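You operate a simulated robot arm through the tools that you are given. There is no shell and no other tool. Be economical: measure what you need, move in short steps, check, and stop when the job is done.

Carry out the task below with a simulated two-armed robot. There is one attempt and no reset: what you move stays moved.

JOB
Brush the filter screen clean, then clamp it on the filter box.
Fine: shut both levers over it; the wooden brush goes back where it lay. Set down upright: wooden brush. What is to be rubbed or washed off counts as gone when no trace of it is left.

Only the result counts: the job must be done as asked and must still hold three seconds after the hand-in. Knocking over, shifting, dropping, spilling or breaking anything else fails it.

ROBOT AND FRAMES
Two 7-joint arms with two-finger parallel grippers on one trunk, on a base that drives. Base frame: it is fixed to the floor where the robot stands at the start and does not move with it; the origin is under the middle of the robot, x ahead of it, y to its left, z up; the surface under the hand at the start is at about z = 0.78. Lengths are in m, angles in degrees, forces in N, time in s.
The left shoulder is at the start at [0.07, 0.134, 1.126], the right one opposite. With the tool pointing down near the work surface each hand reaches from about 0.1 to 0.64 m from the robot's upright axis, wherever it stands, measured 20 degrees to its own side. Places, roughly: filter box top [0.4, 0.4, 0.8]; left screen lever [0.2, 0.5, 0.9]; right screen lever [0.2, 0.3, 0.9]; wooden brush (10x6x7 cm) [0.5, 0, 0.8]. Payload 1.57 kg a hand.
Tool frame (each hand has its own): the origin (TCP) lies between the finger pads and is the grasp point; the fingertips stand 0.03 m ahead of it; z points along the fingers, y is the line along which they close. The gripper opens to 0.08 m. The fingers are 0.017 m wide and 0.012 m thick; the gripper's body (0.04 by 0.082 m) begins 0.08 m behind the TCP.
Orientation is that of the tool frame in the base frame, as a unit quaternion [x, y, z, w]. With the fingers straight down and closing along the base's y, the tool's x points along the base's -x, its y along +y and its z along -z.

CONTROLS
- The arms move only by the tool send_rows. It takes "left_series", "right_series" or both (then of equal length, played together; a hand with none holds still); each is text: rows parted by semicolons, each of 7 numbers parted by spaces: the shift along the base's x, y, z in m, then the turn, a rotation vector about the base's x, y, z in degrees, then the closure in counts, from 0 (fully open) to 255 (shut). In form: tx ty tz rx ry rz hand; .... A call has 1 to 10 rows; each row shifts and turns the commanded pose from where the row before left it. Rows are played at 5 a second. More than 0.05 m and 8.6 degrees between two rows, or a gripper value outside its range, and nothing of the call is played. A pose out of reach is approached as far as the arm can. The call stops where the force on the tool passes 50 N (or 10 N more than at its start, if that is more) or the arm is blocked; 0.2 s more then pass. Each finger travels about 0.153 m/s and halts on what it meets, pressing with about 32 N; the grip force reading is that of the motor and also rises with nothing between the fingers. The clock runs only during rows and for 0.2 s after the last one: add rows that do not move to give the fingers time. The reply holds the time, the measured pose of the TCP, the force on the tool along the base axes, the opening and the grip force, in the units named above and with some noise, with the torque about the TCP (base axes, N m) and any sound that the robot's microphone picked up, and new pictures: "show" is both (left out), scene, wrist or none (wrist: the cameras of the hands that moved).
- Cameras (640 x 400 px; columns grow to the right, rows downward): "scene" is now at [0.125, 0.0334, 1.3391]; the picture's right is [0.41, -0.91, 0.00], its down [-0.65, -0.29, -0.70] and it looks along [0.64, 0.29, -0.72] (base axes); focal length 214 px, centre (320, 200). "left" rides on the left gripper at [0.072, 0.007, -0.122] in its tool frame; the picture's right is [-0.09, 1.00, 0.00], its down [-0.84, -0.08, -0.54] and it looks along [-0.54, -0.05, 0.84] (tool axes); focal length 238 px, centre (320, 200). "right" rides on the right gripper at [0.072, -0.007, -0.122] in its tool frame; the picture's right is [0.09, 1.00, 0.00], its down [-0.84, 0.08, -0.54] and it looks along [-0.54, 0.05, 0.84] (tool axes); focal length 238 px, centre (320, 200).
- lift_body(by): slides the trunk up (or, below 0, down) by that many m; the arms and the scene camera ride with it, the base frame stays. It gives what a move gives, with no picture.
- roll_base(legs): drives the robot by 1 to 6 legs, each [ahead, left, turn to the left] in m, m and degrees, along the robot's own axes; the way and the turn of a leg run together, so that a leg with both is an arc; at most 1.5 m and 180 degrees a leg. The arms and the cameras ride along, it lands a little off, and it stops where it bumps. It gives what a move gives, and a new picture of the scene camera.
- aim_head(pan, tilt): turns the head with the scene camera to pan (to the left, within 86 degrees either way) and tilt (down, from -29 to 69), counted from straight ahead of the robot. It gives what a move gives, and a new picture of the scene camera.
- measure_at(camera, pixels): for up to 12 pixels [column, row] of the newest picture of that camera ("zoom" is the newest enlarged one), the place [x, y, z] in the base frame of the surface seen there, good to about 0.002 m. No time passes.
- inspect(camera, box): a new picture of the part [left, top, right, bottom] of that camera's present view, enlarged. No time passes.
- close_job(): hands the job in; it is judged then, once.

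Keep the steps short. Do not move on a guess: measure, check each grasp and each placing, and mend mistakes. In all there are 80 turns and 260 pictures (those below and enlarged ones count). Leave the grippers open and the arms clear of the work at the hand-in unless told otherwise, and finish with a single line.

The tools are called after "Request:" as name(argument=value, ...) on one line, values as JSON. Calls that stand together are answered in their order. send_rows: Moves the arms, as the interface text tells. Its arguments: {"type":"object","properties":{"left_series":{"type":"string"},"right_series":{"type":"string"},"show":{"type":"string","enum":["both","scene","wrist","none"]}},"required":[]} The other tools are called the same way: lift_body (by) slides the trunk up or down; roll_base (legs) drives the base; aim_head (pan, tilt) turns the head that bears the scene camera; measure_at (camera, pixels) gives the place of the surface under pixels of a picture; inspect (camera, box) takes an enlarged picture of a part of a camera's view; close_job () hands the job in.

At the start:

```text
time: 0.0
left_tcp_pos: [0.2931, 0.441, 1.0622]
left_tcp_rot: [-0.001, 1.0, 0.0, 0.0]
left_ft_force: [-0.3, 0.3, 0.4]
left_ft_torque: [0.02, -0.01, 0.02]
left_width: 0.0799
left_grasp_force: 0.1
right_tcp_pos: [0.4493, 0.0161, 1.1535]
right_tcp_rot: [-0.001, 1.0, -0.001, -0.001]
right_ft_force: [0.1, -0.5, -0.7]
right_ft_torque: [-0.01, 0.0, -0.01]
right_width: 0.08
right_grasp_force: 0.0
trunk travel left (down, up): [-0.7, 0.24]
robot x, y, heading: [0.0028, 0.0025, -0.1]
head pan, tilt: [24.1, 45.7]
```

scene: 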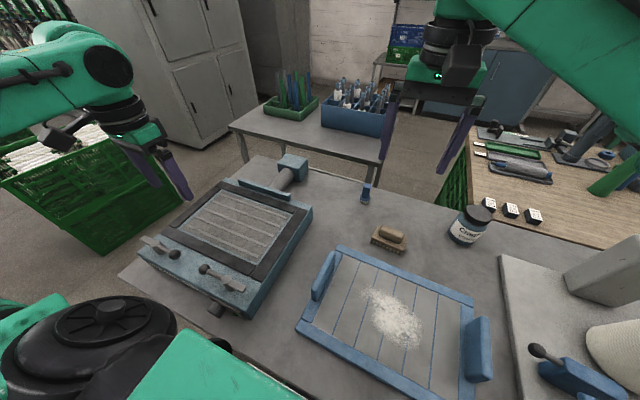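
right: 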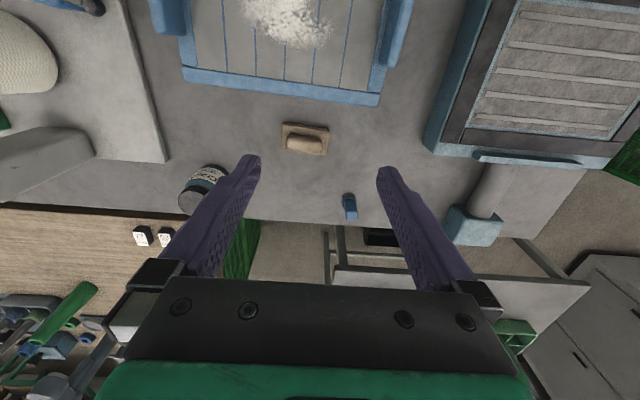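
left: 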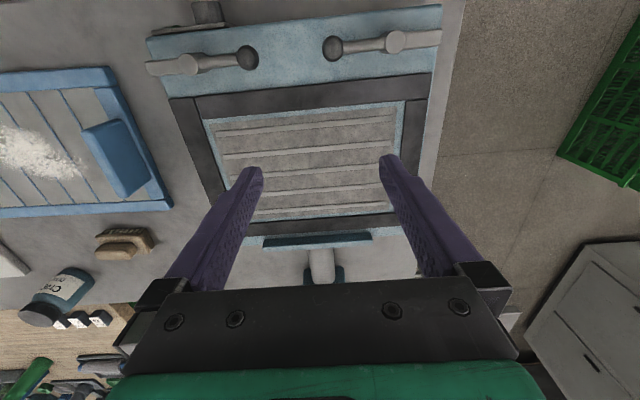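

I see a blue-framed panel with white dust and two handles, the filter box with two open levers on the left, and the brush. I'll enlarge and measure these first.

Request:
inspect(camera="scene", box=[280, 180, 520, 400])

Request:
inspect(camera="scene", box=[120, 140, 340, 330])

Request:
measure_at(camera="scene", pixels=[[338, 250], [474, 303], [299, 330], [390, 320], [323, 276], [478, 348], [392, 233], [388, 243], [372, 238], [405, 247], [440, 280], [380, 300]])

Request:
measure_at(camera="scene", pixels=[[226, 178], [313, 205], [139, 250], [246, 315], [147, 240], [174, 254], [204, 268], [243, 288], [240, 215], [265, 188], [195, 295], [285, 240]])

```text
1.82 times, centred on (400, 290) of scene
```

zoom: 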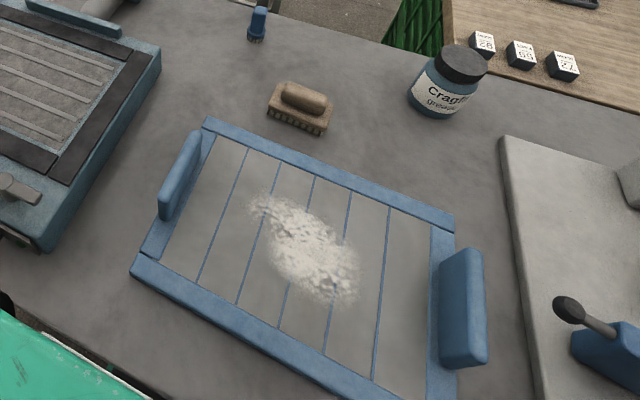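

```text
2.11 times, centred on (230, 235) of scene
```

zoom: 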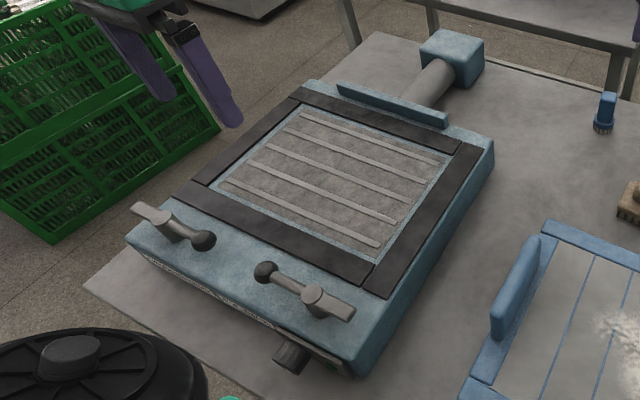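

```text
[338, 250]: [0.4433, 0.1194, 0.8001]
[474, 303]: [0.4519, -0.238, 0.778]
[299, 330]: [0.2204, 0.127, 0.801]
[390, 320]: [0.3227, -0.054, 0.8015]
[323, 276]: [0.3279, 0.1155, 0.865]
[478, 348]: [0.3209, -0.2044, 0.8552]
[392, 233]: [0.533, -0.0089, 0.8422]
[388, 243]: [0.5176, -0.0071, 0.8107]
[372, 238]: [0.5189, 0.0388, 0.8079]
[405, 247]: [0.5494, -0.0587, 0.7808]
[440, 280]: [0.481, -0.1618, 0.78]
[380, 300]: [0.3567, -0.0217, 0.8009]
```

```text
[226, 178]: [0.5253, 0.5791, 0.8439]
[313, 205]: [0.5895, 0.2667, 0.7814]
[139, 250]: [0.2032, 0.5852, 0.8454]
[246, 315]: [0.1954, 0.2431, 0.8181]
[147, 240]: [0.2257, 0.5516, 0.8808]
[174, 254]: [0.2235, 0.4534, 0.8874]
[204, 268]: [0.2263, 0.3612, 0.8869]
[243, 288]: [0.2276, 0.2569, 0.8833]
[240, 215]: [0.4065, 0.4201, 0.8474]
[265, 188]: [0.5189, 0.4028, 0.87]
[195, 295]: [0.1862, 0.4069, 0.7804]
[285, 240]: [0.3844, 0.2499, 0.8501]
```

Next I'll look at the brush and the levers close up through the wrist cameras.

Request:
inspect(camera="right", box=[250, 90, 370, 170])

Request:
measure_at(camera="right", pixels=[[282, 123], [329, 129], [327, 155], [281, 149], [289, 145], [320, 149], [290, 137], [321, 141], [305, 142], [305, 130], [184, 70], [380, 98]])

Request:
inspect(camera="left", box=[130, 0, 460, 206])

Request:
measure_at(camera="left", pixels=[[170, 100], [433, 73], [404, 103], [203, 120], [247, 57], [333, 48], [190, 62], [397, 41], [160, 66], [430, 38], [220, 61], [365, 45]])

```text
5.00 times, centred on (310, 130) of right
```

zoom: 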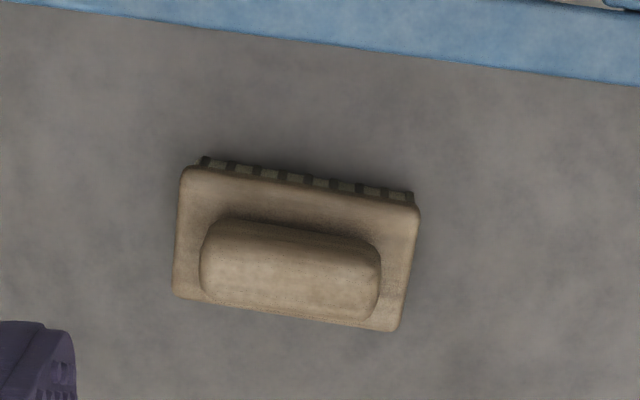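

```text
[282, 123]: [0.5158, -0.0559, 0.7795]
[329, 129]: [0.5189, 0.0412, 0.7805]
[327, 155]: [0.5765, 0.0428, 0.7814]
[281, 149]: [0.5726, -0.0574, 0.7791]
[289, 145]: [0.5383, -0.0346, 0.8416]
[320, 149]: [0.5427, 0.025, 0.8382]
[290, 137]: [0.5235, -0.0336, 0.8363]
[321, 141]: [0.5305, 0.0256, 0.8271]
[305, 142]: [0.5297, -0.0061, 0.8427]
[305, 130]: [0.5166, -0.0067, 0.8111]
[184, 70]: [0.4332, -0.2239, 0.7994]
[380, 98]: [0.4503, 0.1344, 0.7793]
```

```text
1.94 times, centred on (295, 103) of left
```

zoom: 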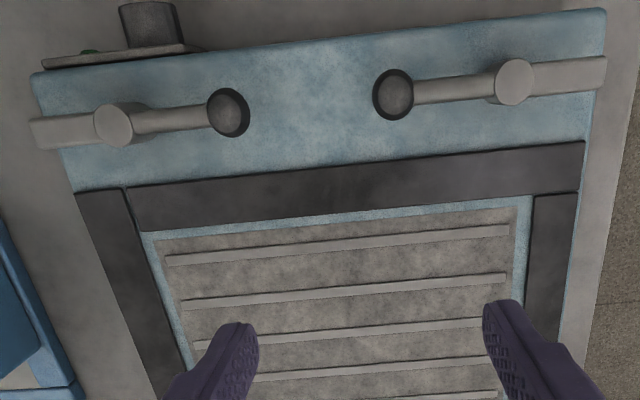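

```text
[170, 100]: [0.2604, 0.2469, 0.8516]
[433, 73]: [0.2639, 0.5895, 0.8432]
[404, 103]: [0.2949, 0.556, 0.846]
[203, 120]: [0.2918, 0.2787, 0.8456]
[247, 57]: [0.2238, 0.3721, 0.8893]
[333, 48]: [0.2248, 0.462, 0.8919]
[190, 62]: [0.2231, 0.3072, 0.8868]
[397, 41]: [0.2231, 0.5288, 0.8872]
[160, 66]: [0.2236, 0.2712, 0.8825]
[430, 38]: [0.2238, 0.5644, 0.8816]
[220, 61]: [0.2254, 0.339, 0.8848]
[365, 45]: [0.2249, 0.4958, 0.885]
```

The levers look like turn-tongues on vertical posts at (0.223, 0.30) and (0.223, 0.53). To shut them, each knob is pulled toward the robot. The brush is centred near (0.54, -0.006) with its yaw about -4°. I'll turn the right hand +86° and bring it over the brush.

Request:
send_rows(right_series="0.009 -0.002 -0.018 0 0 8.6 0;0.009 -0.002 -0.018 0 0 8.6 0;0.009 -0.002 -0.018 0 0 8.6 0;0.009 -0.002 -0.018 0 0 8.6 0;0.009 -0.002 -0.018 0 0 8.6 0;0.009 -0.002 -0.018 0 0 8.6 0;0.009 -0.002 -0.018 0 0 8.6 0;0.009 -0.002 -0.018 0 0 8.6 0;0.009 -0.002 -0.018 0 0 8.6 0;0.009 -0.002 -0.018 0 0 8.6 0", show="wrist")

```text
time: 2.2
left_tcp_pos: [0.294, 0.4414, 1.0621]
left_tcp_rot: [0.0, 1.0, 0.0, 0.0]
left_ft_force: [0.0, -0.1, -0.7]
left_ft_torque: [0.02, 0.01, 0.0]
left_width: 0.0801
left_grasp_force: 0.2
right_tcp_pos: [0.5393, -0.005, 0.9734]
right_tcp_rot: [-0.682, 0.731, 0.0, 0.001]
right_ft_force: [1.3, 0.3, -0.1]
right_ft_torque: [0.01, -0.05, -0.03]
right_width: 0.08
right_grasp_force: 0.1
trunk travel left (down, up): [-0.7, 0.24]
robot x, y, heading: [-0.001, 0.0007, 0.2]
head pan, tilt: [24.1, 45.7]
```

right: 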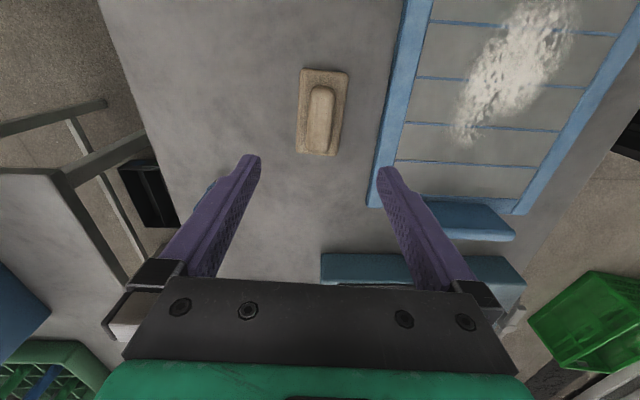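

The turn worked. Now I'll measure the handle from here: its ends and sides.

Request:
inspect(camera="right", box=[270, 55, 380, 165])

Request:
measure_at(camera="right", pixels=[[313, 88], [333, 89], [309, 142], [330, 144], [320, 115], [305, 70], [346, 74], [299, 150], [336, 153], [310, 115], [332, 118], [342, 110]])

```text
3.64 times, centred on (325, 110) of right
```

zoom: 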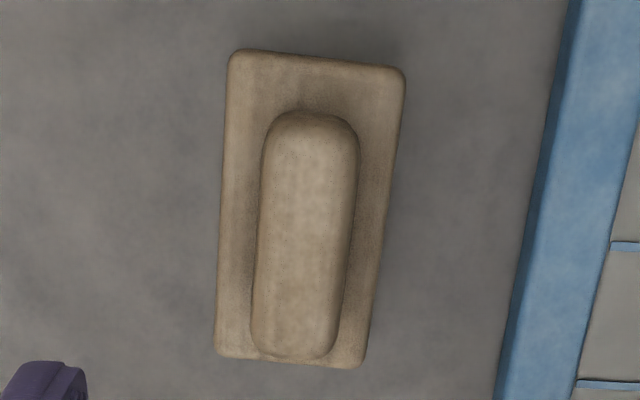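

```text
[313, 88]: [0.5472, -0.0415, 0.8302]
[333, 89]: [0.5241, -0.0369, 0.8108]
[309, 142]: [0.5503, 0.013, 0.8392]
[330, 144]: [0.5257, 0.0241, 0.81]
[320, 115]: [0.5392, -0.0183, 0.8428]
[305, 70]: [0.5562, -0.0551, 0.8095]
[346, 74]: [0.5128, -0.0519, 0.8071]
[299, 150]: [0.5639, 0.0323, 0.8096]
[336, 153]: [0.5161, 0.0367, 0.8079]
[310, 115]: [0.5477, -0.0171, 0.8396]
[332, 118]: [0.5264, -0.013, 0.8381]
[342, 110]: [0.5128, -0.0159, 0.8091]
```

The handle centre is about (0.5375, -0.008), 2.4 cm wide, top at 0.842, with the board top at 0.810. I'll descend to TCP z≈0.846 so the fingertips stay just above the board.

Request:
send_rows(right_series="-0.002 -0.003 -0.04 0 0 0 0;0 0 -0.04 0 0 0 0;0 0 -0.03 0 0 0 0;0 0 -0.0175 0 0 0 0;0 0 0 0 0 0 0", show="wrist")

```text
time: 3.4
left_tcp_pos: [0.2931, 0.4418, 1.0616]
left_tcp_rot: [0.0, 1.0, 0.0, 0.001]
left_ft_force: [-0.2, 0.3, 0.3]
left_ft_torque: [-0.01, 0.01, 0.0]
left_width: 0.0801
left_grasp_force: 0.1
right_tcp_pos: [0.536, -0.0061, 0.8459]
right_tcp_rot: [-0.682, 0.731, 0.0, 0.0]
right_ft_force: [-1.2, -0.2, 0.4]
right_ft_torque: [-0.04, -0.04, 0.01]
right_width: 0.0801
right_grasp_force: 0.1
trunk travel left (down, up): [-0.7, 0.24]
robot x, y, heading: [0.0005, -0.0031, 0.2]
head pan, tilt: [24.1, 45.7]
```

right: 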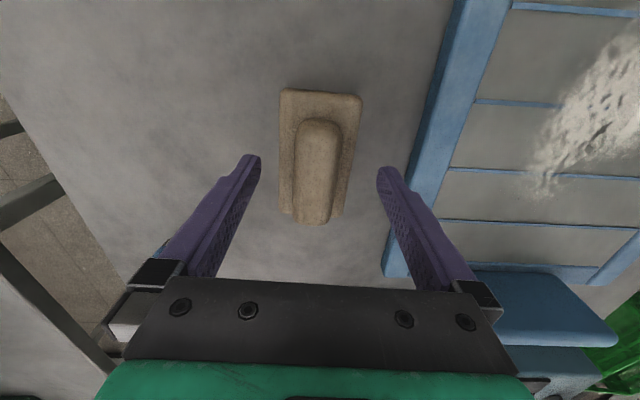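

The fingers straddle the handle. Close the gripper.

Request:
send_rows(right_series="0 0 0 0 0 0 255;0 0 0 0 0 0 255;0 0 0 0 0 0 255;0 0 0 0 0 0 255", show="wrist")

```text
time: 4.4
left_tcp_pos: [0.2933, 0.4415, 1.063]
left_tcp_rot: [-0.001, 1.0, 0.0, 0.001]
left_ft_force: [0.3, -0.4, -0.3]
left_ft_torque: [0.01, 0.01, 0.02]
left_width: 0.0802
left_grasp_force: 0.1
right_tcp_pos: [0.5358, -0.0069, 0.8457]
right_tcp_rot: [-0.682, 0.732, 0.0, 0.0]
right_ft_force: [0.4, -0.9, 0.6]
right_ft_torque: [0.05, 0.02, -0.06]
right_width: 0.0272
right_grasp_force: 31.9
trunk travel left (down, up): [-0.7, 0.24]
robot x, y, heading: [0.0037, -0.0008, -0.0]
head pan, tilt: [24.1, 45.7]
```

right: 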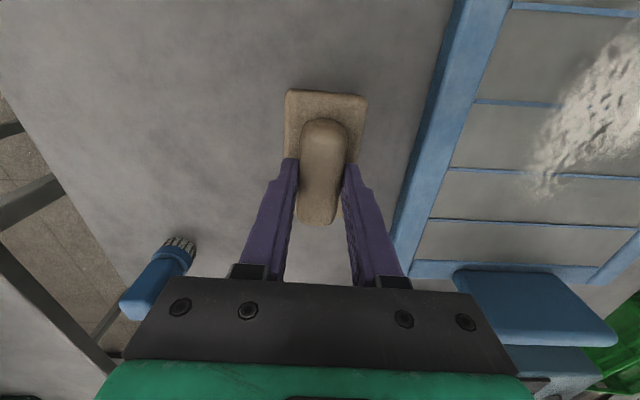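

The grip is firm at 0.027 wide. I'll lift 8 cm, look at the scene, and measure the dust extent.

Request:
send_rows(right_series="0 0 0.02 0 0 0 255;0 0 0.03 0 0 0 255;0 0 0.05 0 0 0 255;0 0 0 0 0 0 255", show="both")

Request:
measure_at(camera="scene", pixels=[[359, 290], [421, 345], [411, 300], [384, 328], [366, 306], [395, 345], [299, 335], [340, 248], [470, 302], [348, 253], [305, 322], [472, 340]])

```text
time: 5.4
left_tcp_pos: [0.2939, 0.4409, 1.0612]
left_tcp_rot: [0.0, 1.0, 0.0, 0.0]
left_ft_force: [0.6, 0.3, 0.0]
left_ft_torque: [-0.06, -0.04, -0.03]
left_width: 0.0798
left_grasp_force: 0.0
right_tcp_pos: [0.5365, -0.0071, 0.946]
right_tcp_rot: [-0.682, 0.732, -0.001, 0.0]
right_ft_force: [-0.5, 0.1, -1.1]
right_ft_torque: [0.01, -0.01, -0.01]
right_width: 0.0274
right_grasp_force: 32.3
trunk travel left (down, up): [-0.7, 0.24]
robot x, y, heading: [0.003, 0.0006, 0.1]
head pan, tilt: [24.1, 45.7]
```

scene: 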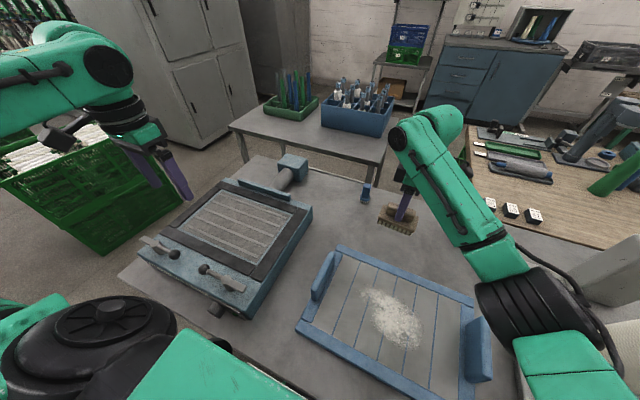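
right: 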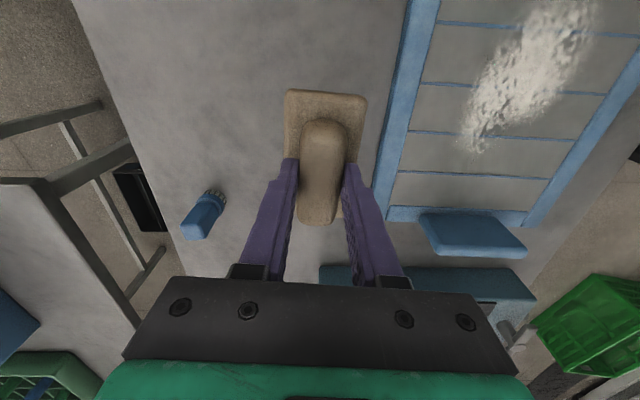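

```text
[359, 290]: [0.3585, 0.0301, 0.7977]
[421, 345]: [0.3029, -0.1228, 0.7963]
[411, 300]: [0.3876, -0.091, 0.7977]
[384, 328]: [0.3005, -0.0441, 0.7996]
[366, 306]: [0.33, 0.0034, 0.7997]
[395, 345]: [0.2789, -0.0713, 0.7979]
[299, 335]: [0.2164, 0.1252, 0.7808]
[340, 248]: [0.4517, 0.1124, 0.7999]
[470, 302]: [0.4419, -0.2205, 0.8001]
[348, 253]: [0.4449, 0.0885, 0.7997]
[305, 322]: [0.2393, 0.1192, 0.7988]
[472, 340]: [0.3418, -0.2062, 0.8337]
```

The screen face is flush at z≈0.80, and the dust spans x 0.275–0.39, y -0.125–0.035. I'll bring the brush over the screen's far part and touch down, with bristle contact expected at TCP z≈0.866.

Request:
send_rows(right_series="-0.04 0.002 0 0 0 0 255;-0.04 0 0 0 0 0 255;-0.035 0 -0.02 0 0 0 255;0 0 -0.03 0 0 0 255;0 0 -0.02 0 0 0 255;0 0 -0.008 0 0 0 255;0 0 -0.003 0 0 0 255;0 0 0 0 0 0 255", show="scene")

```text
time: 7.2
left_tcp_pos: [0.2934, 0.4407, 1.0607]
left_tcp_rot: [0.0, 1.0, 0.0, 0.0]
left_ft_force: [0.8, 0.5, 0.1]
left_ft_torque: [0.01, -0.04, -0.04]
left_width: 0.0797
left_grasp_force: 0.0
right_tcp_pos: [0.4233, -0.006, 0.8653]
right_tcp_rot: [-0.682, 0.731, 0.0, 0.0]
right_ft_force: [-0.2, 0.6, -1.1]
right_ft_torque: [-0.05, 0.0, 0.02]
right_width: 0.0273
right_grasp_force: 31.8
trunk travel left (down, up): [-0.7, 0.24]
robot x, y, heading: [-0.0025, -0.001, -0.4]
head pan, tilt: [24.1, 45.7]
```

scene: 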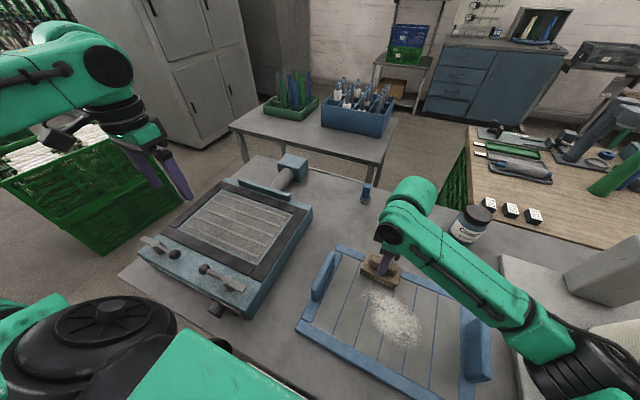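

There's no contact force yet. I'll lower 3 mm more in 1 mm steps.

Request:
send_rows(right_series="0 0 -0.001 0 0 0 255;0 0 -0.001 0 0 0 255;0 0 -0.001 0 0 0 255;0 0 0 0 0 0 255", show="none")

```text
time: 8.2
left_tcp_pos: [0.2926, 0.4423, 1.0636]
left_tcp_rot: [0.001, 1.0, 0.0, 0.001]
left_ft_force: [0.1, 0.2, -0.8]
left_ft_torque: [0.0, -0.01, -0.04]
left_width: 0.08
left_grasp_force: 0.1
right_tcp_pos: [0.4219, -0.0052, 0.8647]
right_tcp_rot: [-0.681, 0.732, -0.001, 0.002]
right_ft_force: [6.8, -2.6, 22.6]
right_ft_torque: [-0.6, 0.05, 0.06]
right_width: 0.0272
right_grasp_force: 32.2
trunk travel left (down, up): [-0.7, 0.24]
robot x, y, heading: [-0.0022, 0.0013, 0.3]
head pan, tilt: [24.1, 45.7]
```

Contact is stiff at 22 N. I'll ease up 1.5 mm and sweep toward -x over the first column.

Request:
send_rows(right_series="0 0 0.0015 0 0 0 255;-0.025 0 0 0 0 0 255;-0.025 0 0 0 0 0 255;-0.025 0 0 0 0 0 255;-0.025 0 0 0 0 0 255;-0.025 0 0 0 0 0 255;-0.025 0 0 0 0 0 255;0 0 0 0 0 0 255", show="both")

```text
time: 10.0
left_tcp_pos: [0.2922, 0.4412, 1.0619]
left_tcp_rot: [0.0, 1.0, 0.0, 0.0]
left_ft_force: [0.1, -0.1, -0.1]
left_ft_torque: [-0.02, 0.01, 0.01]
left_width: 0.0801
left_grasp_force: 0.1
right_tcp_pos: [0.2726, -0.0056, 0.8651]
right_tcp_rot: [-0.682, 0.731, 0.0, 0.0]
right_ft_force: [3.3, -0.5, 13.2]
right_ft_torque: [0.13, -0.05, -0.05]
right_width: 0.0274
right_grasp_force: 32.1
trunk travel left (down, up): [-0.7, 0.24]
robot x, y, heading: [0.0001, 0.0008, -0.2]
head pan, tilt: [24.1, 45.7]
```

scene: 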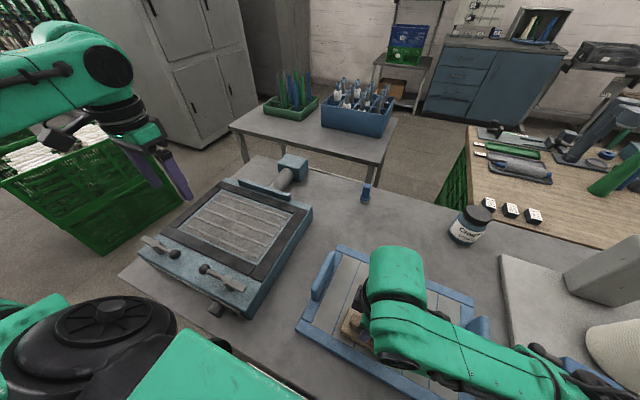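
right: 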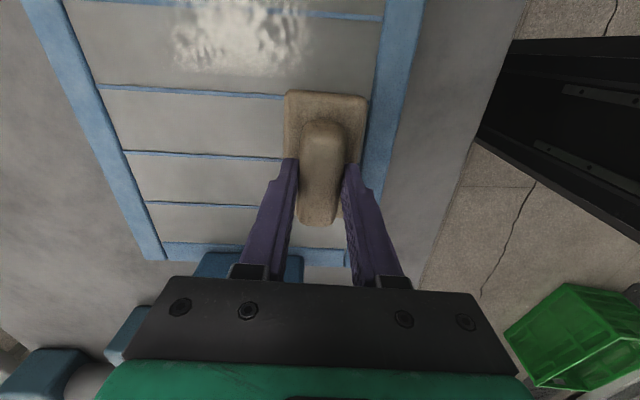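

The swept band is clean and the screen stayed put. I'll shift to y≈-0.075, sweep toward +x, then to y≈-0.115 and sweep back.

Request:
send_rows(right_series="0 -0.035 0 0 0 0 255;0 -0.035 0 0 0 0 255;0.03 0 0 0 0 0 255;0.03 0 0 0 0 0 255;0.03 0 0 0 0 0 255;0.03 0 0 0 0 0 255;0.03 0 0 0 0 0 255;0 -0.03 0 0 0 0 255;0 0 0 0 0 0 255", show="wrist")

Request:
send_rows(right_series="-0.03 0 0 0 0 0 255;-0.03 0 0 0 0 0 255;-0.03 0 0 0 0 0 255;-0.03 0 0 0 0 0 255;-0.03 0 0 0 0 0 255;0 0.03 0 0 0 0 255;0 0.03 0 0 0 0 255;0.03 0 0 0 0 0 255;0.04 0 0 0 0 0 255;0.04 0 0 0 0 0 255", show="wrist")

```text
time: 12.0
left_tcp_pos: [0.2922, 0.4409, 1.062]
left_tcp_rot: [0.0, 1.0, 0.001, 0.0]
left_ft_force: [0.0, 0.5, 0.3]
left_ft_torque: [0.0, -0.03, 0.01]
left_width: 0.08
left_grasp_force: 0.1
right_tcp_pos: [0.4222, -0.0609, 0.8641]
right_tcp_rot: [-0.682, 0.732, -0.001, 0.0]
right_ft_force: [0.9, -0.9, 12.4]
right_ft_torque: [0.59, -0.14, 0.02]
right_width: 0.0275
right_grasp_force: 32.0
right hand out of reach, approached as far as the arm can: row 1, 2
trunk travel left (down, up): [-0.7, 0.24]
robot x, y, heading: [-0.0005, 0.0007, -0.0]
head pan, tilt: [24.1, 45.7]
```

right: 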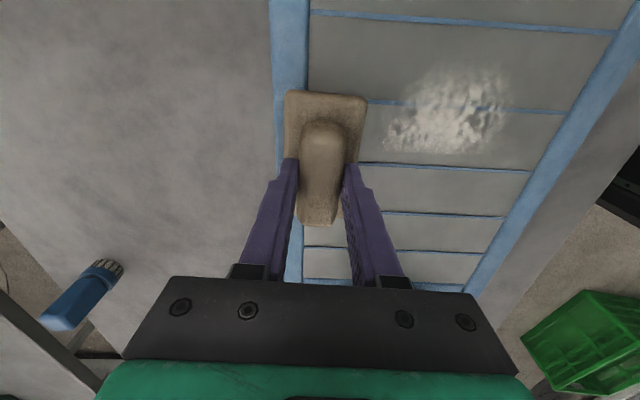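

```text
time: 14.2
left_tcp_pos: [0.2934, 0.4425, 1.0617]
left_tcp_rot: [0.0, 1.0, 0.0, 0.0]
left_ft_force: [0.2, 0.4, 0.3]
left_ft_torque: [0.04, -0.01, 0.01]
left_width: 0.0801
left_grasp_force: 0.3
right_tcp_pos: [0.4038, 0.0029, 0.8646]
right_tcp_rot: [-0.682, 0.731, 0.001, 0.0]
right_ft_force: [-0.4, -0.2, -0.3]
right_ft_torque: [-0.01, -0.02, 0.0]
right_width: 0.0274
right_grasp_force: 31.4
right hand out of reach, approached as far as the arm can: row 5
trunk travel left (down, up): [-0.7, 0.24]
robot x, y, heading: [-0.0051, -0.0008, -0.2]
head pan, tilt: [24.1, 45.7]
```

right: 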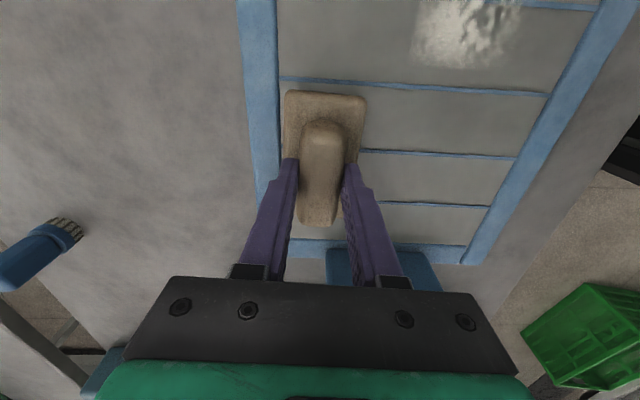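

About half the dust is left, and this hand runs out of reach near the body (x≈0.27, y<-0.04). I'll lift the brush, measure what's left, and back the base 0.12 m to gain room.

Request:
send_rows(right_series="0 0 0.03 0 0 0 255;0 0 0.04 0 0 0 255;0 0 0 0 0 0 255", show="none")

Request:
roll_base(legs=[[-0.12, 0, 0]])

```text
time: 15.0
left_tcp_pos: [0.2926, 0.4399, 1.0623]
left_tcp_rot: [0.0, 1.0, 0.0, -0.001]
left_ft_force: [-0.3, -0.4, 0.5]
left_ft_torque: [0.0, 0.0, 0.03]
left_width: 0.0801
left_grasp_force: 0.0
right_tcp_pos: [0.403, 0.0029, 0.9353]
right_tcp_rot: [-0.682, 0.731, -0.001, 0.001]
right_ft_force: [-0.4, 0.8, -2.0]
right_ft_torque: [0.01, -0.03, 0.01]
right_width: 0.0276
right_grasp_force: 32.0
trunk travel left (down, up): [-0.7, 0.24]
robot x, y, heading: [0.0033, 0.0001, -0.0]
head pan, tilt: [24.1, 45.7]
```

```text
time: 16.2
left_tcp_pos: [0.1727, 0.4408, 1.0625]
left_tcp_rot: [0.001, 1.0, 0.0, 0.0]
left_ft_force: [0.5, 0.4, 0.8]
left_ft_torque: [0.02, -0.01, -0.01]
left_width: 0.0802
left_grasp_force: 0.0
right_tcp_pos: [0.282, 0.0038, 0.9347]
right_tcp_rot: [-0.682, 0.732, 0.001, -0.001]
right_ft_force: [0.0, -0.5, -1.5]
right_ft_torque: [0.01, -0.02, -0.03]
right_width: 0.0273
right_grasp_force: 31.8
trunk travel left (down, up): [-0.7, 0.24]
robot x, y, heading: [-0.1224, 0.0009, -0.1]
head pan, tilt: [24.1, 45.7]
```

scene: 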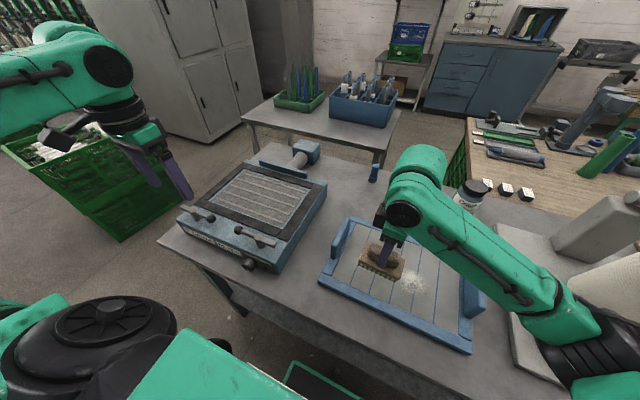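

The screen is still in place and the remaining dust shows right of the brush. I'll move over to (0.41, -0.095) and lower to touching height.

Request:
send_rows(right_series="0.032 -0.033 0 0 0 0 255;0.032 -0.033 0 0 0 0 255;0.032 -0.033 -0.01 0 0 0 255;0.032 0 -0.03 0 0 0 255;0 0 -0.02 0 0 0 255;0 0 -0.008 0 0 0 255;0 0 -0.003 0 0 0 255;0 0 0 0 0 0 255", show="wrist")

```text
time: 18.1
left_tcp_pos: [0.1714, 0.4419, 1.0622]
left_tcp_rot: [0.001, 1.0, 0.0, 0.0]
left_ft_force: [-0.5, 0.8, 0.3]
left_ft_torque: [0.04, -0.04, 0.02]
left_width: 0.0802
left_grasp_force: 0.2
right_tcp_pos: [0.4088, -0.0957, 0.8657]
right_tcp_rot: [-0.682, 0.732, 0.001, 0.0]
right_ft_force: [0.8, 0.4, 4.0]
right_ft_torque: [-0.18, -0.01, 0.01]
right_width: 0.0274
right_grasp_force: 31.6
trunk travel left (down, up): [-0.7, 0.24]
robot x, y, heading: [-0.1238, 0.003, -0.1]
head pan, tilt: [24.1, 45.7]
```

right: 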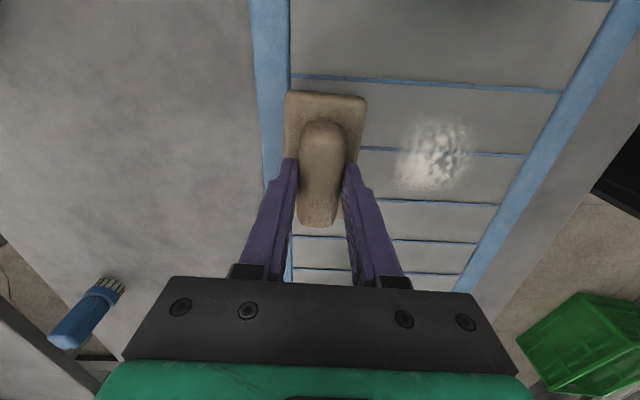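

Light contact, with the dust directly in the way. I'll press 1 mm more and sweep to -x and back.

Request:
send_rows(right_series="0 0 -0.001 0 0 0 255;-0.03 0 0 0 0 0 255;-0.03 0 0 0 0 0 255;-0.03 0 0 0 0 0 255;-0.03 0 0 0 0 0 255;-0.03 0 0 0 0 0 255;0 0 0 0 0 0 255", show="none")

Request:
send_rows(right_series="0.03 0 0 0 0 0 255;0.03 0 0 0 0 0 255;0.03 0 0 0 0 0 255;0.03 0 0 0 0 0 255;0.03 0 0 0 0 0 255;0 0 0 0 0 0 255", show="wrist")

```text
time: 19.6
left_tcp_pos: [0.1704, 0.442, 1.0627]
left_tcp_rot: [0.0, 1.0, -0.001, 0.001]
left_ft_force: [-0.6, 0.4, 0.9]
left_ft_torque: [-0.04, 0.0, -0.04]
left_width: 0.0802
left_grasp_force: 0.0
right_tcp_pos: [0.2586, -0.0945, 0.8638]
right_tcp_rot: [-0.681, 0.733, -0.001, 0.002]
right_ft_force: [6.4, -1.0, 25.1]
right_ft_torque: [-0.33, 0.1, 0.0]
right_width: 0.0274
right_grasp_force: 32.0
trunk travel left (down, up): [-0.7, 0.24]
robot x, y, heading: [-0.1212, 0.0028, -0.0]
head pan, tilt: [24.1, 45.7]
```

```text
time: 21.1
left_tcp_pos: [0.1692, 0.441, 1.0622]
left_tcp_rot: [0.001, 1.0, 0.001, 0.0]
left_ft_force: [-1.0, 0.4, 0.3]
left_ft_torque: [0.0, 0.0, 0.02]
left_width: 0.0798
left_grasp_force: 0.1
right_tcp_pos: [0.4068, -0.0953, 0.8645]
right_tcp_rot: [-0.682, 0.731, -0.001, 0.002]
right_ft_force: [-3.9, 0.6, 14.3]
right_ft_torque: [0.0, 0.16, 0.04]
right_width: 0.0273
right_grasp_force: 32.0
trunk travel left (down, up): [-0.7, 0.24]
robot x, y, heading: [-0.1209, 0.0027, 0.1]
head pan, tilt: [24.1, 45.7]
```

right: 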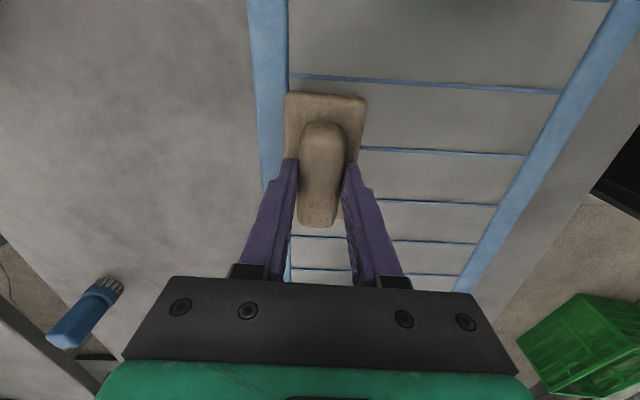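

It looks clean. I'll lift to inspect the whole screen closely for traces.

Request:
send_rows(right_series="0 0 0.04 0 0 0 255;0 0 0.05 0 0 0 255;0.04 0.03 0.03 0 0 0 255;0.04 0.03 0 0 0 0 255;0.02 0.03 0 0 0 0 255;0 0 0 0 0 0 255", show="both")

Request:
inspect(camera="scene", box=[310, 210, 490, 360])

Request:
inspect(camera="right", box=[340, 0, 640, 200])

```text
refused: row 3 steps farther than a row can; nothing moved
```

```text
2.67 times, centred on (400, 285) of scene
```

zoom: 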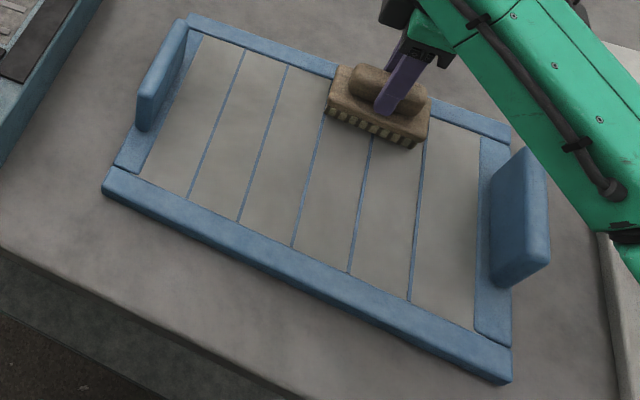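

```text
2.00 times, centred on (490, 100) of right
```

zoom: 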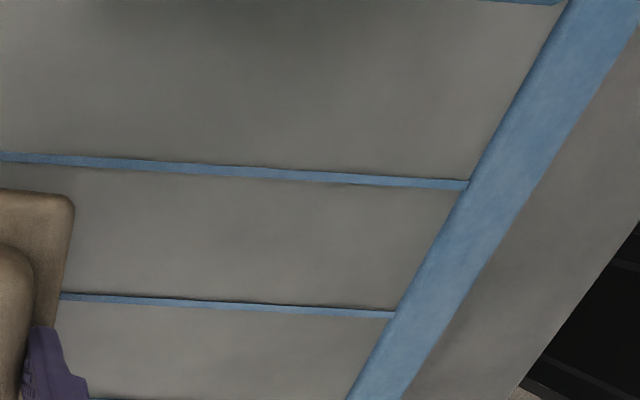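

No visible trace is left. To be safe I'll make one more overlapping pass at y≈-0.045 and 0.005.

Request:
send_rows(right_series="0 0.045 0.0005 0 0 0 255;-0.035 0 0 0 0 0 255;-0.035 0 0 0 0 0 255;-0.035 0 0 0 0 0 255;-0.035 0 0 0 0 0 255;0 0.045 0 0 0 0 255;0.035 0 0 0 0 0 255;0.035 0 0 0 0 0 255;0.035 0 0 0 0 0 255;0.035 0 0 0 0 0 255", show="none")

Request:
send_rows(right_series="0 0 0.03 0 0 0 255;0 0 0.05 0 0 0 255;0 0 0 0 0 0 255", show="none")

Request:
roll_base(legs=[[0.12, 0, 0]])

Request:
inspect(camera="scene", box=[290, 230, 500, 400])

```text
time: 23.2
left_tcp_pos: [0.1709, 0.4413, 1.0616]
left_tcp_rot: [0.001, 1.0, 0.0, 0.0]
left_ft_force: [0.1, 0.0, 0.0]
left_ft_torque: [-0.01, 0.0, -0.02]
left_width: 0.0803
left_grasp_force: 0.0
right_tcp_pos: [0.4072, -0.0037, 0.8655]
right_tcp_rot: [-0.682, 0.731, 0.0, 0.001]
right_ft_force: [-0.1, 2.8, 3.9]
right_ft_torque: [0.11, -0.12, 0.06]
right_width: 0.0272
right_grasp_force: 32.0
trunk travel left (down, up): [-0.7, 0.24]
robot x, y, heading: [-0.1239, -0.0008, 0.2]
head pan, tilt: [24.1, 45.7]
```

```text
time: 24.1
left_tcp_pos: [0.1721, 0.4406, 1.0612]
left_tcp_rot: [0.001, 1.0, 0.0, -0.001]
left_ft_force: [0.7, -0.2, 0.4]
left_ft_torque: [-0.05, 0.0, -0.02]
left_width: 0.0797
left_grasp_force: 0.1
right_tcp_pos: [0.4074, -0.0051, 0.9436]
right_tcp_rot: [-0.682, 0.732, 0.0, -0.001]
right_ft_force: [0.3, -0.3, -0.9]
right_ft_torque: [0.02, 0.03, 0.03]
right_width: 0.0278
right_grasp_force: 31.6
trunk travel left (down, up): [-0.7, 0.24]
robot x, y, heading: [-0.1228, -0.0011, -0.2]
head pan, tilt: [24.1, 45.7]
```

```text
time: 25.3
left_tcp_pos: [0.287, 0.4401, 1.0621]
left_tcp_rot: [0.001, 1.0, 0.0, 0.0]
left_ft_force: [0.7, -0.1, 0.1]
left_ft_torque: [-0.01, 0.05, 0.0]
left_width: 0.0797
left_grasp_force: 0.0
right_tcp_pos: [0.5219, -0.0059, 0.9453]
right_tcp_rot: [-0.68, 0.733, 0.0, 0.001]
right_ft_force: [-0.3, -0.5, -1.5]
right_ft_torque: [0.0, 0.01, 0.01]
right_width: 0.027
right_grasp_force: 32.4
trunk travel left (down, up): [-0.7, 0.24]
robot x, y, heading: [-0.0058, 0.0011, -0.3]
head pan, tilt: [24.1, 45.7]
```

scene: 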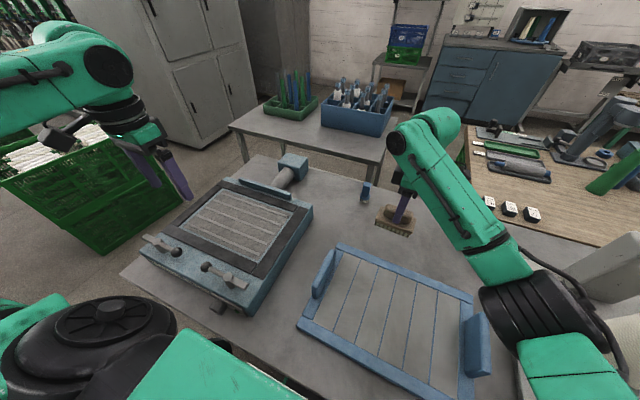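

```text
2.35 times, centred on (395, 315) of scene
```

zoom: 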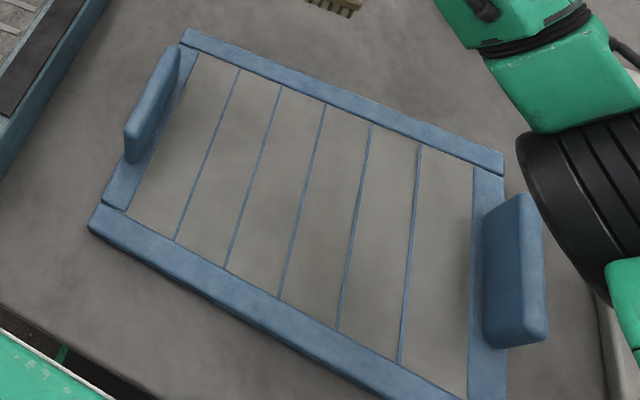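

The screen is clean. Now I'll return the brush to its grasp pose (0.536, -0.0067, 0.846) with a gentle touchdown.

Request:
send_rows(right_series="0.0142 -0.001 -0.03 0 0 0 255;0 0 -0.04 0 0 0 255;0 0 -0.022 0 0 0 255;0 0 -0.004 0 0 0 255;0 0 -0.002 0 0 0 255;0 0 0 0 0 0 255", show="none")

```text
time: 26.7
left_tcp_pos: [0.2877, 0.4408, 1.0619]
left_tcp_rot: [0.001, 1.0, 0.0, 0.0]
left_ft_force: [-0.1, -0.4, -0.9]
left_ft_torque: [0.03, 0.03, -0.01]
left_width: 0.0798
left_grasp_force: 0.0
right_tcp_pos: [0.5358, -0.006, 0.8463]
right_tcp_rot: [-0.681, 0.732, 0.0, 0.0]
right_ft_force: [0.3, 0.6, -0.8]
right_ft_torque: [0.04, 0.02, 0.0]
right_width: 0.0272
right_grasp_force: 32.4
trunk travel left (down, up): [-0.7, 0.24]
robot x, y, heading: [-0.0052, -0.0006, -0.4]
head pan, tilt: [24.1, 45.7]
```

I'm at the original place with no contact yet. I'll lower 1–1.5 mm more and then open.

Request:
send_rows(right_series="0 -0.0005 -0.001 0 0 0 255;0 0 0 0 0 0 255;0 0 0 0 0 0 0;0 0 0 0 0 0 0;0 0 0 0 0 0 0;0 0 0.03 0 0 0 0;0 0 0.05 0 0 0 0;0 0 0.05 0 0 0 0", show="both")

Request:
inspect(camera="right", box=[270, 40, 400, 170])

Request:
measure_at(camera="right", pixels=[[320, 115], [310, 115], [332, 118]])

```text
time: 28.5
left_tcp_pos: [0.2867, 0.44, 1.0625]
left_tcp_rot: [0.001, 1.0, 0.0, -0.001]
left_ft_force: [-0.7, 0.1, -0.2]
left_ft_torque: [0.04, -0.02, -0.01]
left_width: 0.0804
left_grasp_force: 0.1
right_tcp_pos: [0.5324, -0.0052, 0.9772]
right_tcp_rot: [-0.681, 0.732, -0.001, -0.001]
right_ft_force: [-0.2, -0.9, -0.6]
right_ft_torque: [0.03, 0.01, 0.01]
right_width: 0.08
right_grasp_force: 0.0
trunk travel left (down, up): [-0.7, 0.24]
robot x, y, heading: [-0.0062, -0.0002, -0.4]
head pan, tilt: [24.1, 45.7]
```

scene: 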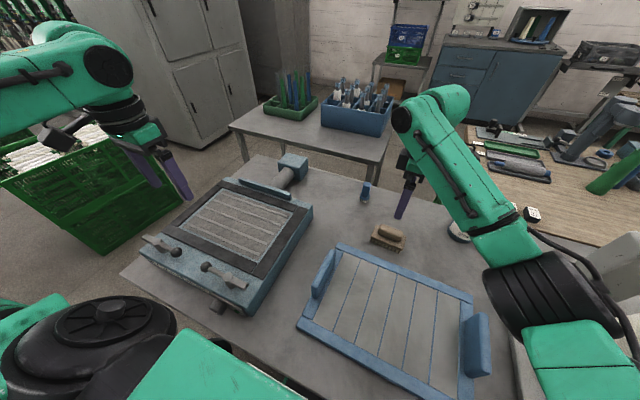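
right: 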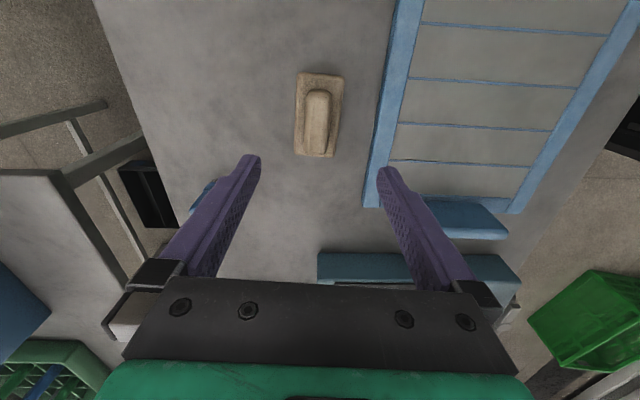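

```text
3.08 times, centred on (335, 105) of right
```

zoom: 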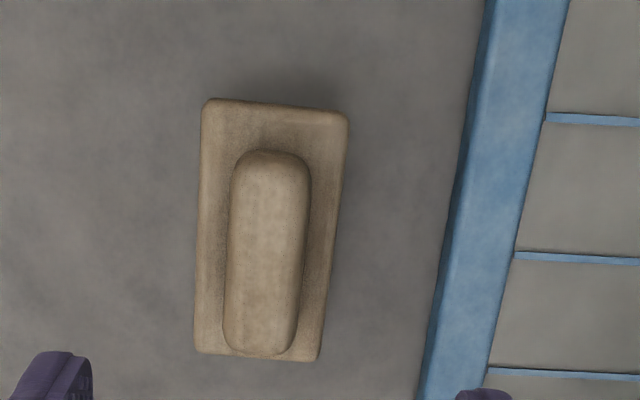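

```text
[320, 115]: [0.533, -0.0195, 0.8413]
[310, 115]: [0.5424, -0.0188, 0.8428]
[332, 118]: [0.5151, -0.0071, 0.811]
```

The brush sits back in its place. Now I'll turn the right hand back to normal and bring both hands above the screen's handles.

Request:
send_rows(right_series="-0.02 -0.0195 0.005 0 0 -8.6 0;-0.02 -0.0195 0 0 0 -8.6 0;-0.02 -0.0195 0 0 0 -8.6 0;-0.02 -0.0195 0 0 0 -8.6 0;-0.02 -0.0195 0 0 0 -8.6 0;-0.02 -0.0195 0 0 0 -8.6 0;-0.02 -0.0195 0 0 0 -8.6 0;-0.02 -0.0195 0 0 0 -8.6 0;-0.02 -0.0195 0 0 0 -8.6 0;-0.02 -0.0195 0 0 0 -8.6 0", left_series="0.0045 -0.0325 -0.008 0 0 0 0;0.0045 -0.0325 -0.008 0 0 0 0;0.0045 -0.0325 -0.008 0 0 0 0;0.0045 -0.0325 -0.008 0 0 0 0;0.0045 -0.0325 -0.008 0 0 0 0;0.0045 -0.0325 -0.008 0 0 0 0;0.0045 -0.0325 -0.008 0 0 0 0;0.0045 -0.0325 -0.008 0 0 0 0;0.0045 -0.0325 -0.008 0 0 0 0;0.0045 -0.0325 -0.008 0 0 0 0", show="both")

```text
time: 30.7
left_tcp_pos: [0.3317, 0.1142, 0.9844]
left_tcp_rot: [0.001, 1.0, 0.001, 0.0]
left_ft_force: [-0.2, -0.8, 0.4]
left_ft_torque: [-0.02, 0.0, 0.0]
left_width: 0.08
left_grasp_force: 0.0
right_tcp_pos: [0.3335, -0.204, 0.98]
right_tcp_rot: [0.003, 1.0, 0.001, 0.0]
right_ft_force: [0.1, -1.0, -0.1]
right_ft_torque: [0.01, 0.02, 0.0]
right_width: 0.0802
right_grasp_force: 0.1
trunk travel left (down, up): [-0.7, 0.24]
robot x, y, heading: [-0.0084, -0.0001, -0.3]
head pan, tilt: [24.1, 45.7]
```

scene: 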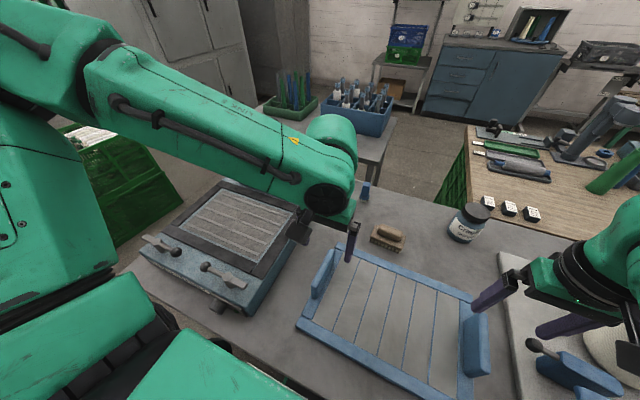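
right: 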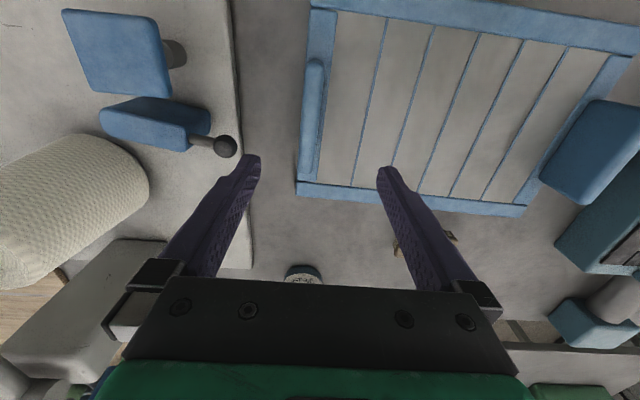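
left: 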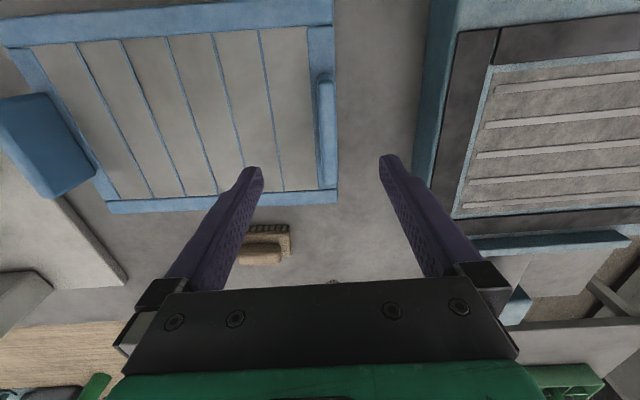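

Both handles are in view: right image around columns 300–325, left image around 318–336. I'll measure handles, screen corners, and the neighbouring knob.

Request:
measure_at(camera="right", pixels=[[312, 65], [323, 65], [303, 178], [317, 178], [314, 120], [308, 120], [321, 120], [297, 190], [526, 212], [312, 5], [226, 146], [200, 125]])

Request:
measure_at(camera="left", pixels=[[321, 78], [330, 78], [323, 186], [334, 186], [326, 130], [319, 130], [333, 130], [335, 200], [108, 211], [330, 5], [480, 235], [440, 100]])

Request:
inspect(camera="left", box=[270, 50, 390, 220])

Request:
inspect(camera="right", box=[250, 30, 370, 200])

```text
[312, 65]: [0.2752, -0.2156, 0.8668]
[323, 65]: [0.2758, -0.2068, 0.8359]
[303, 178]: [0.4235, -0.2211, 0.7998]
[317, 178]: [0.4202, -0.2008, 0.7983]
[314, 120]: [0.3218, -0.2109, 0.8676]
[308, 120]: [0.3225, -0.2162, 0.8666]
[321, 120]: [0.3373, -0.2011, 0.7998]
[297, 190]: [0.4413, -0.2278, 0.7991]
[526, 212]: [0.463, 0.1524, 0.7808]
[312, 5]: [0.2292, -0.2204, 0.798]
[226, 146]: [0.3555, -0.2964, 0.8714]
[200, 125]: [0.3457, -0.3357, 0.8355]
```

```text
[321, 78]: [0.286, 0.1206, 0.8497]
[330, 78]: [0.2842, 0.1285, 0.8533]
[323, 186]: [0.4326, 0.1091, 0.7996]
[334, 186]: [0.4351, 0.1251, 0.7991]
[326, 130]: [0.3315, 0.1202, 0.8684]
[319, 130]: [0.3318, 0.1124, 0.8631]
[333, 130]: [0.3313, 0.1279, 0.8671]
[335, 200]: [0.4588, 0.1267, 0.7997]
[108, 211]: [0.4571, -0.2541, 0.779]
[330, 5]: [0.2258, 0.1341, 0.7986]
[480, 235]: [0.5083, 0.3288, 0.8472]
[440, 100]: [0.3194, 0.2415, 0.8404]
```

```text
2.35 times, centred on (330, 135) of left
```

zoom: 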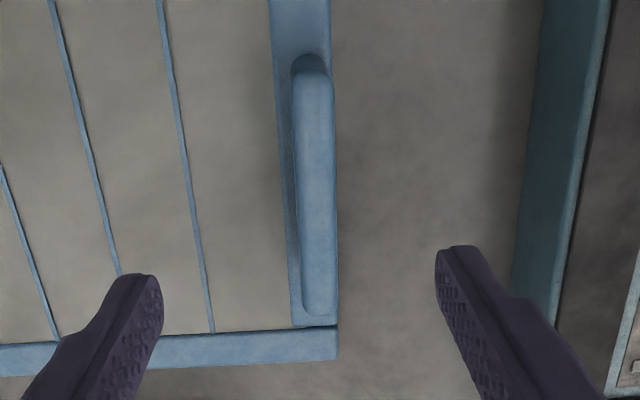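

```text
2.35 times, centred on (310, 115) of right
```

zoom: 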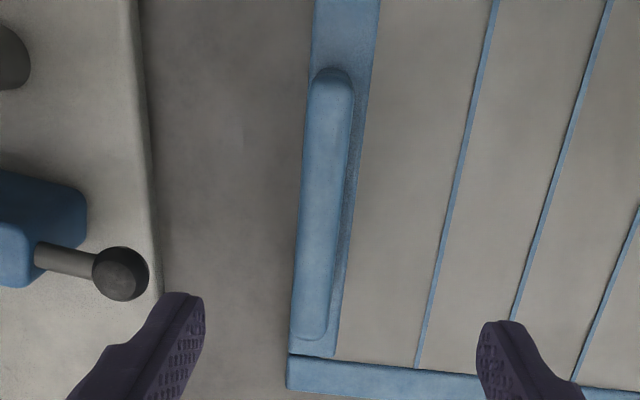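

Left handle centre is (0.335, 0.1205) and right handle centre (0.33, -0.2115), tops at 0.868, with the screen yawed about -1.9°. I'll align both hands and descend to TCP z 0.845 with the fingers open.

Request:
send_rows(left_series="0.003 0.006 -0.03 0 0 -1.9 0;0 0 -0.04 0 0 0 0;0 0 -0.04 0 0 0 0;0 0 -0.029 0 0 0 0;0 0 0 0 0 0 0", right_series="-0.004 -0.0075 -0.03 0 0 -1.9 0;0 0 -0.04 0 0 0 0;0 0 -0.04 0 0 0 0;0 0 -0.025 0 0 0 0;0 0 0 0 0 0 0", show="wrist")

```text
time: 31.9
left_tcp_pos: [0.3347, 0.1196, 0.8428]
left_tcp_rot: [0.018, 1.0, 0.0, 0.0]
left_ft_force: [0.5, -0.3, 0.0]
left_ft_torque: [-0.03, -0.03, -0.01]
left_width: 0.0798
left_grasp_force: 0.0
right_tcp_pos: [0.337, -0.2055, 0.8676]
right_tcp_rot: [0.019, 1.0, 0.001, 0.001]
right_ft_force: [-0.1, 0.6, 1.6]
right_ft_torque: [0.01, 0.02, 0.01]
right_width: 0.08
right_grasp_force: 0.0
right hand out of reach, approached as far as the arm can: row 1, 2
trunk travel left (down, up): [-0.7, 0.24]
robot x, y, heading: [-0.0069, 0.0008, 0.2]
head pan, tilt: [24.1, 45.7]
```

right: 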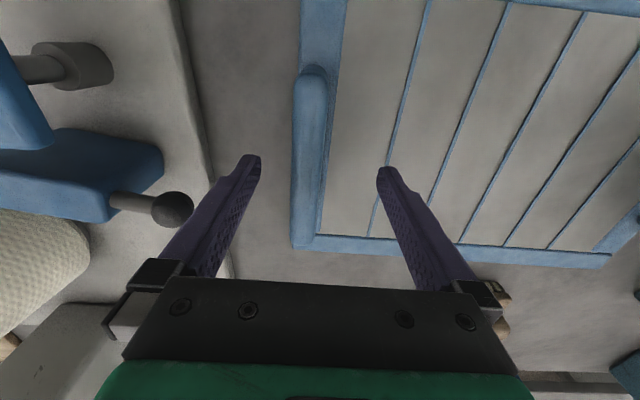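
left: 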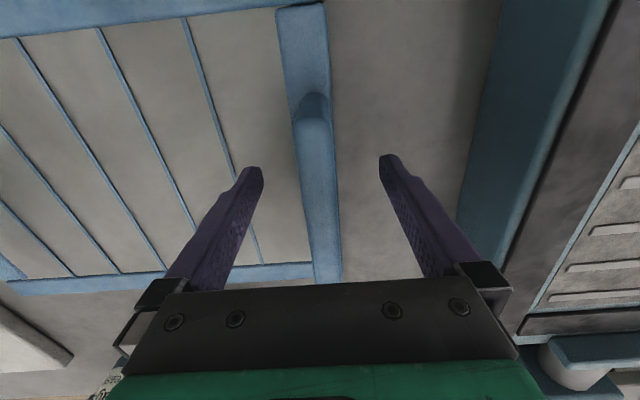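

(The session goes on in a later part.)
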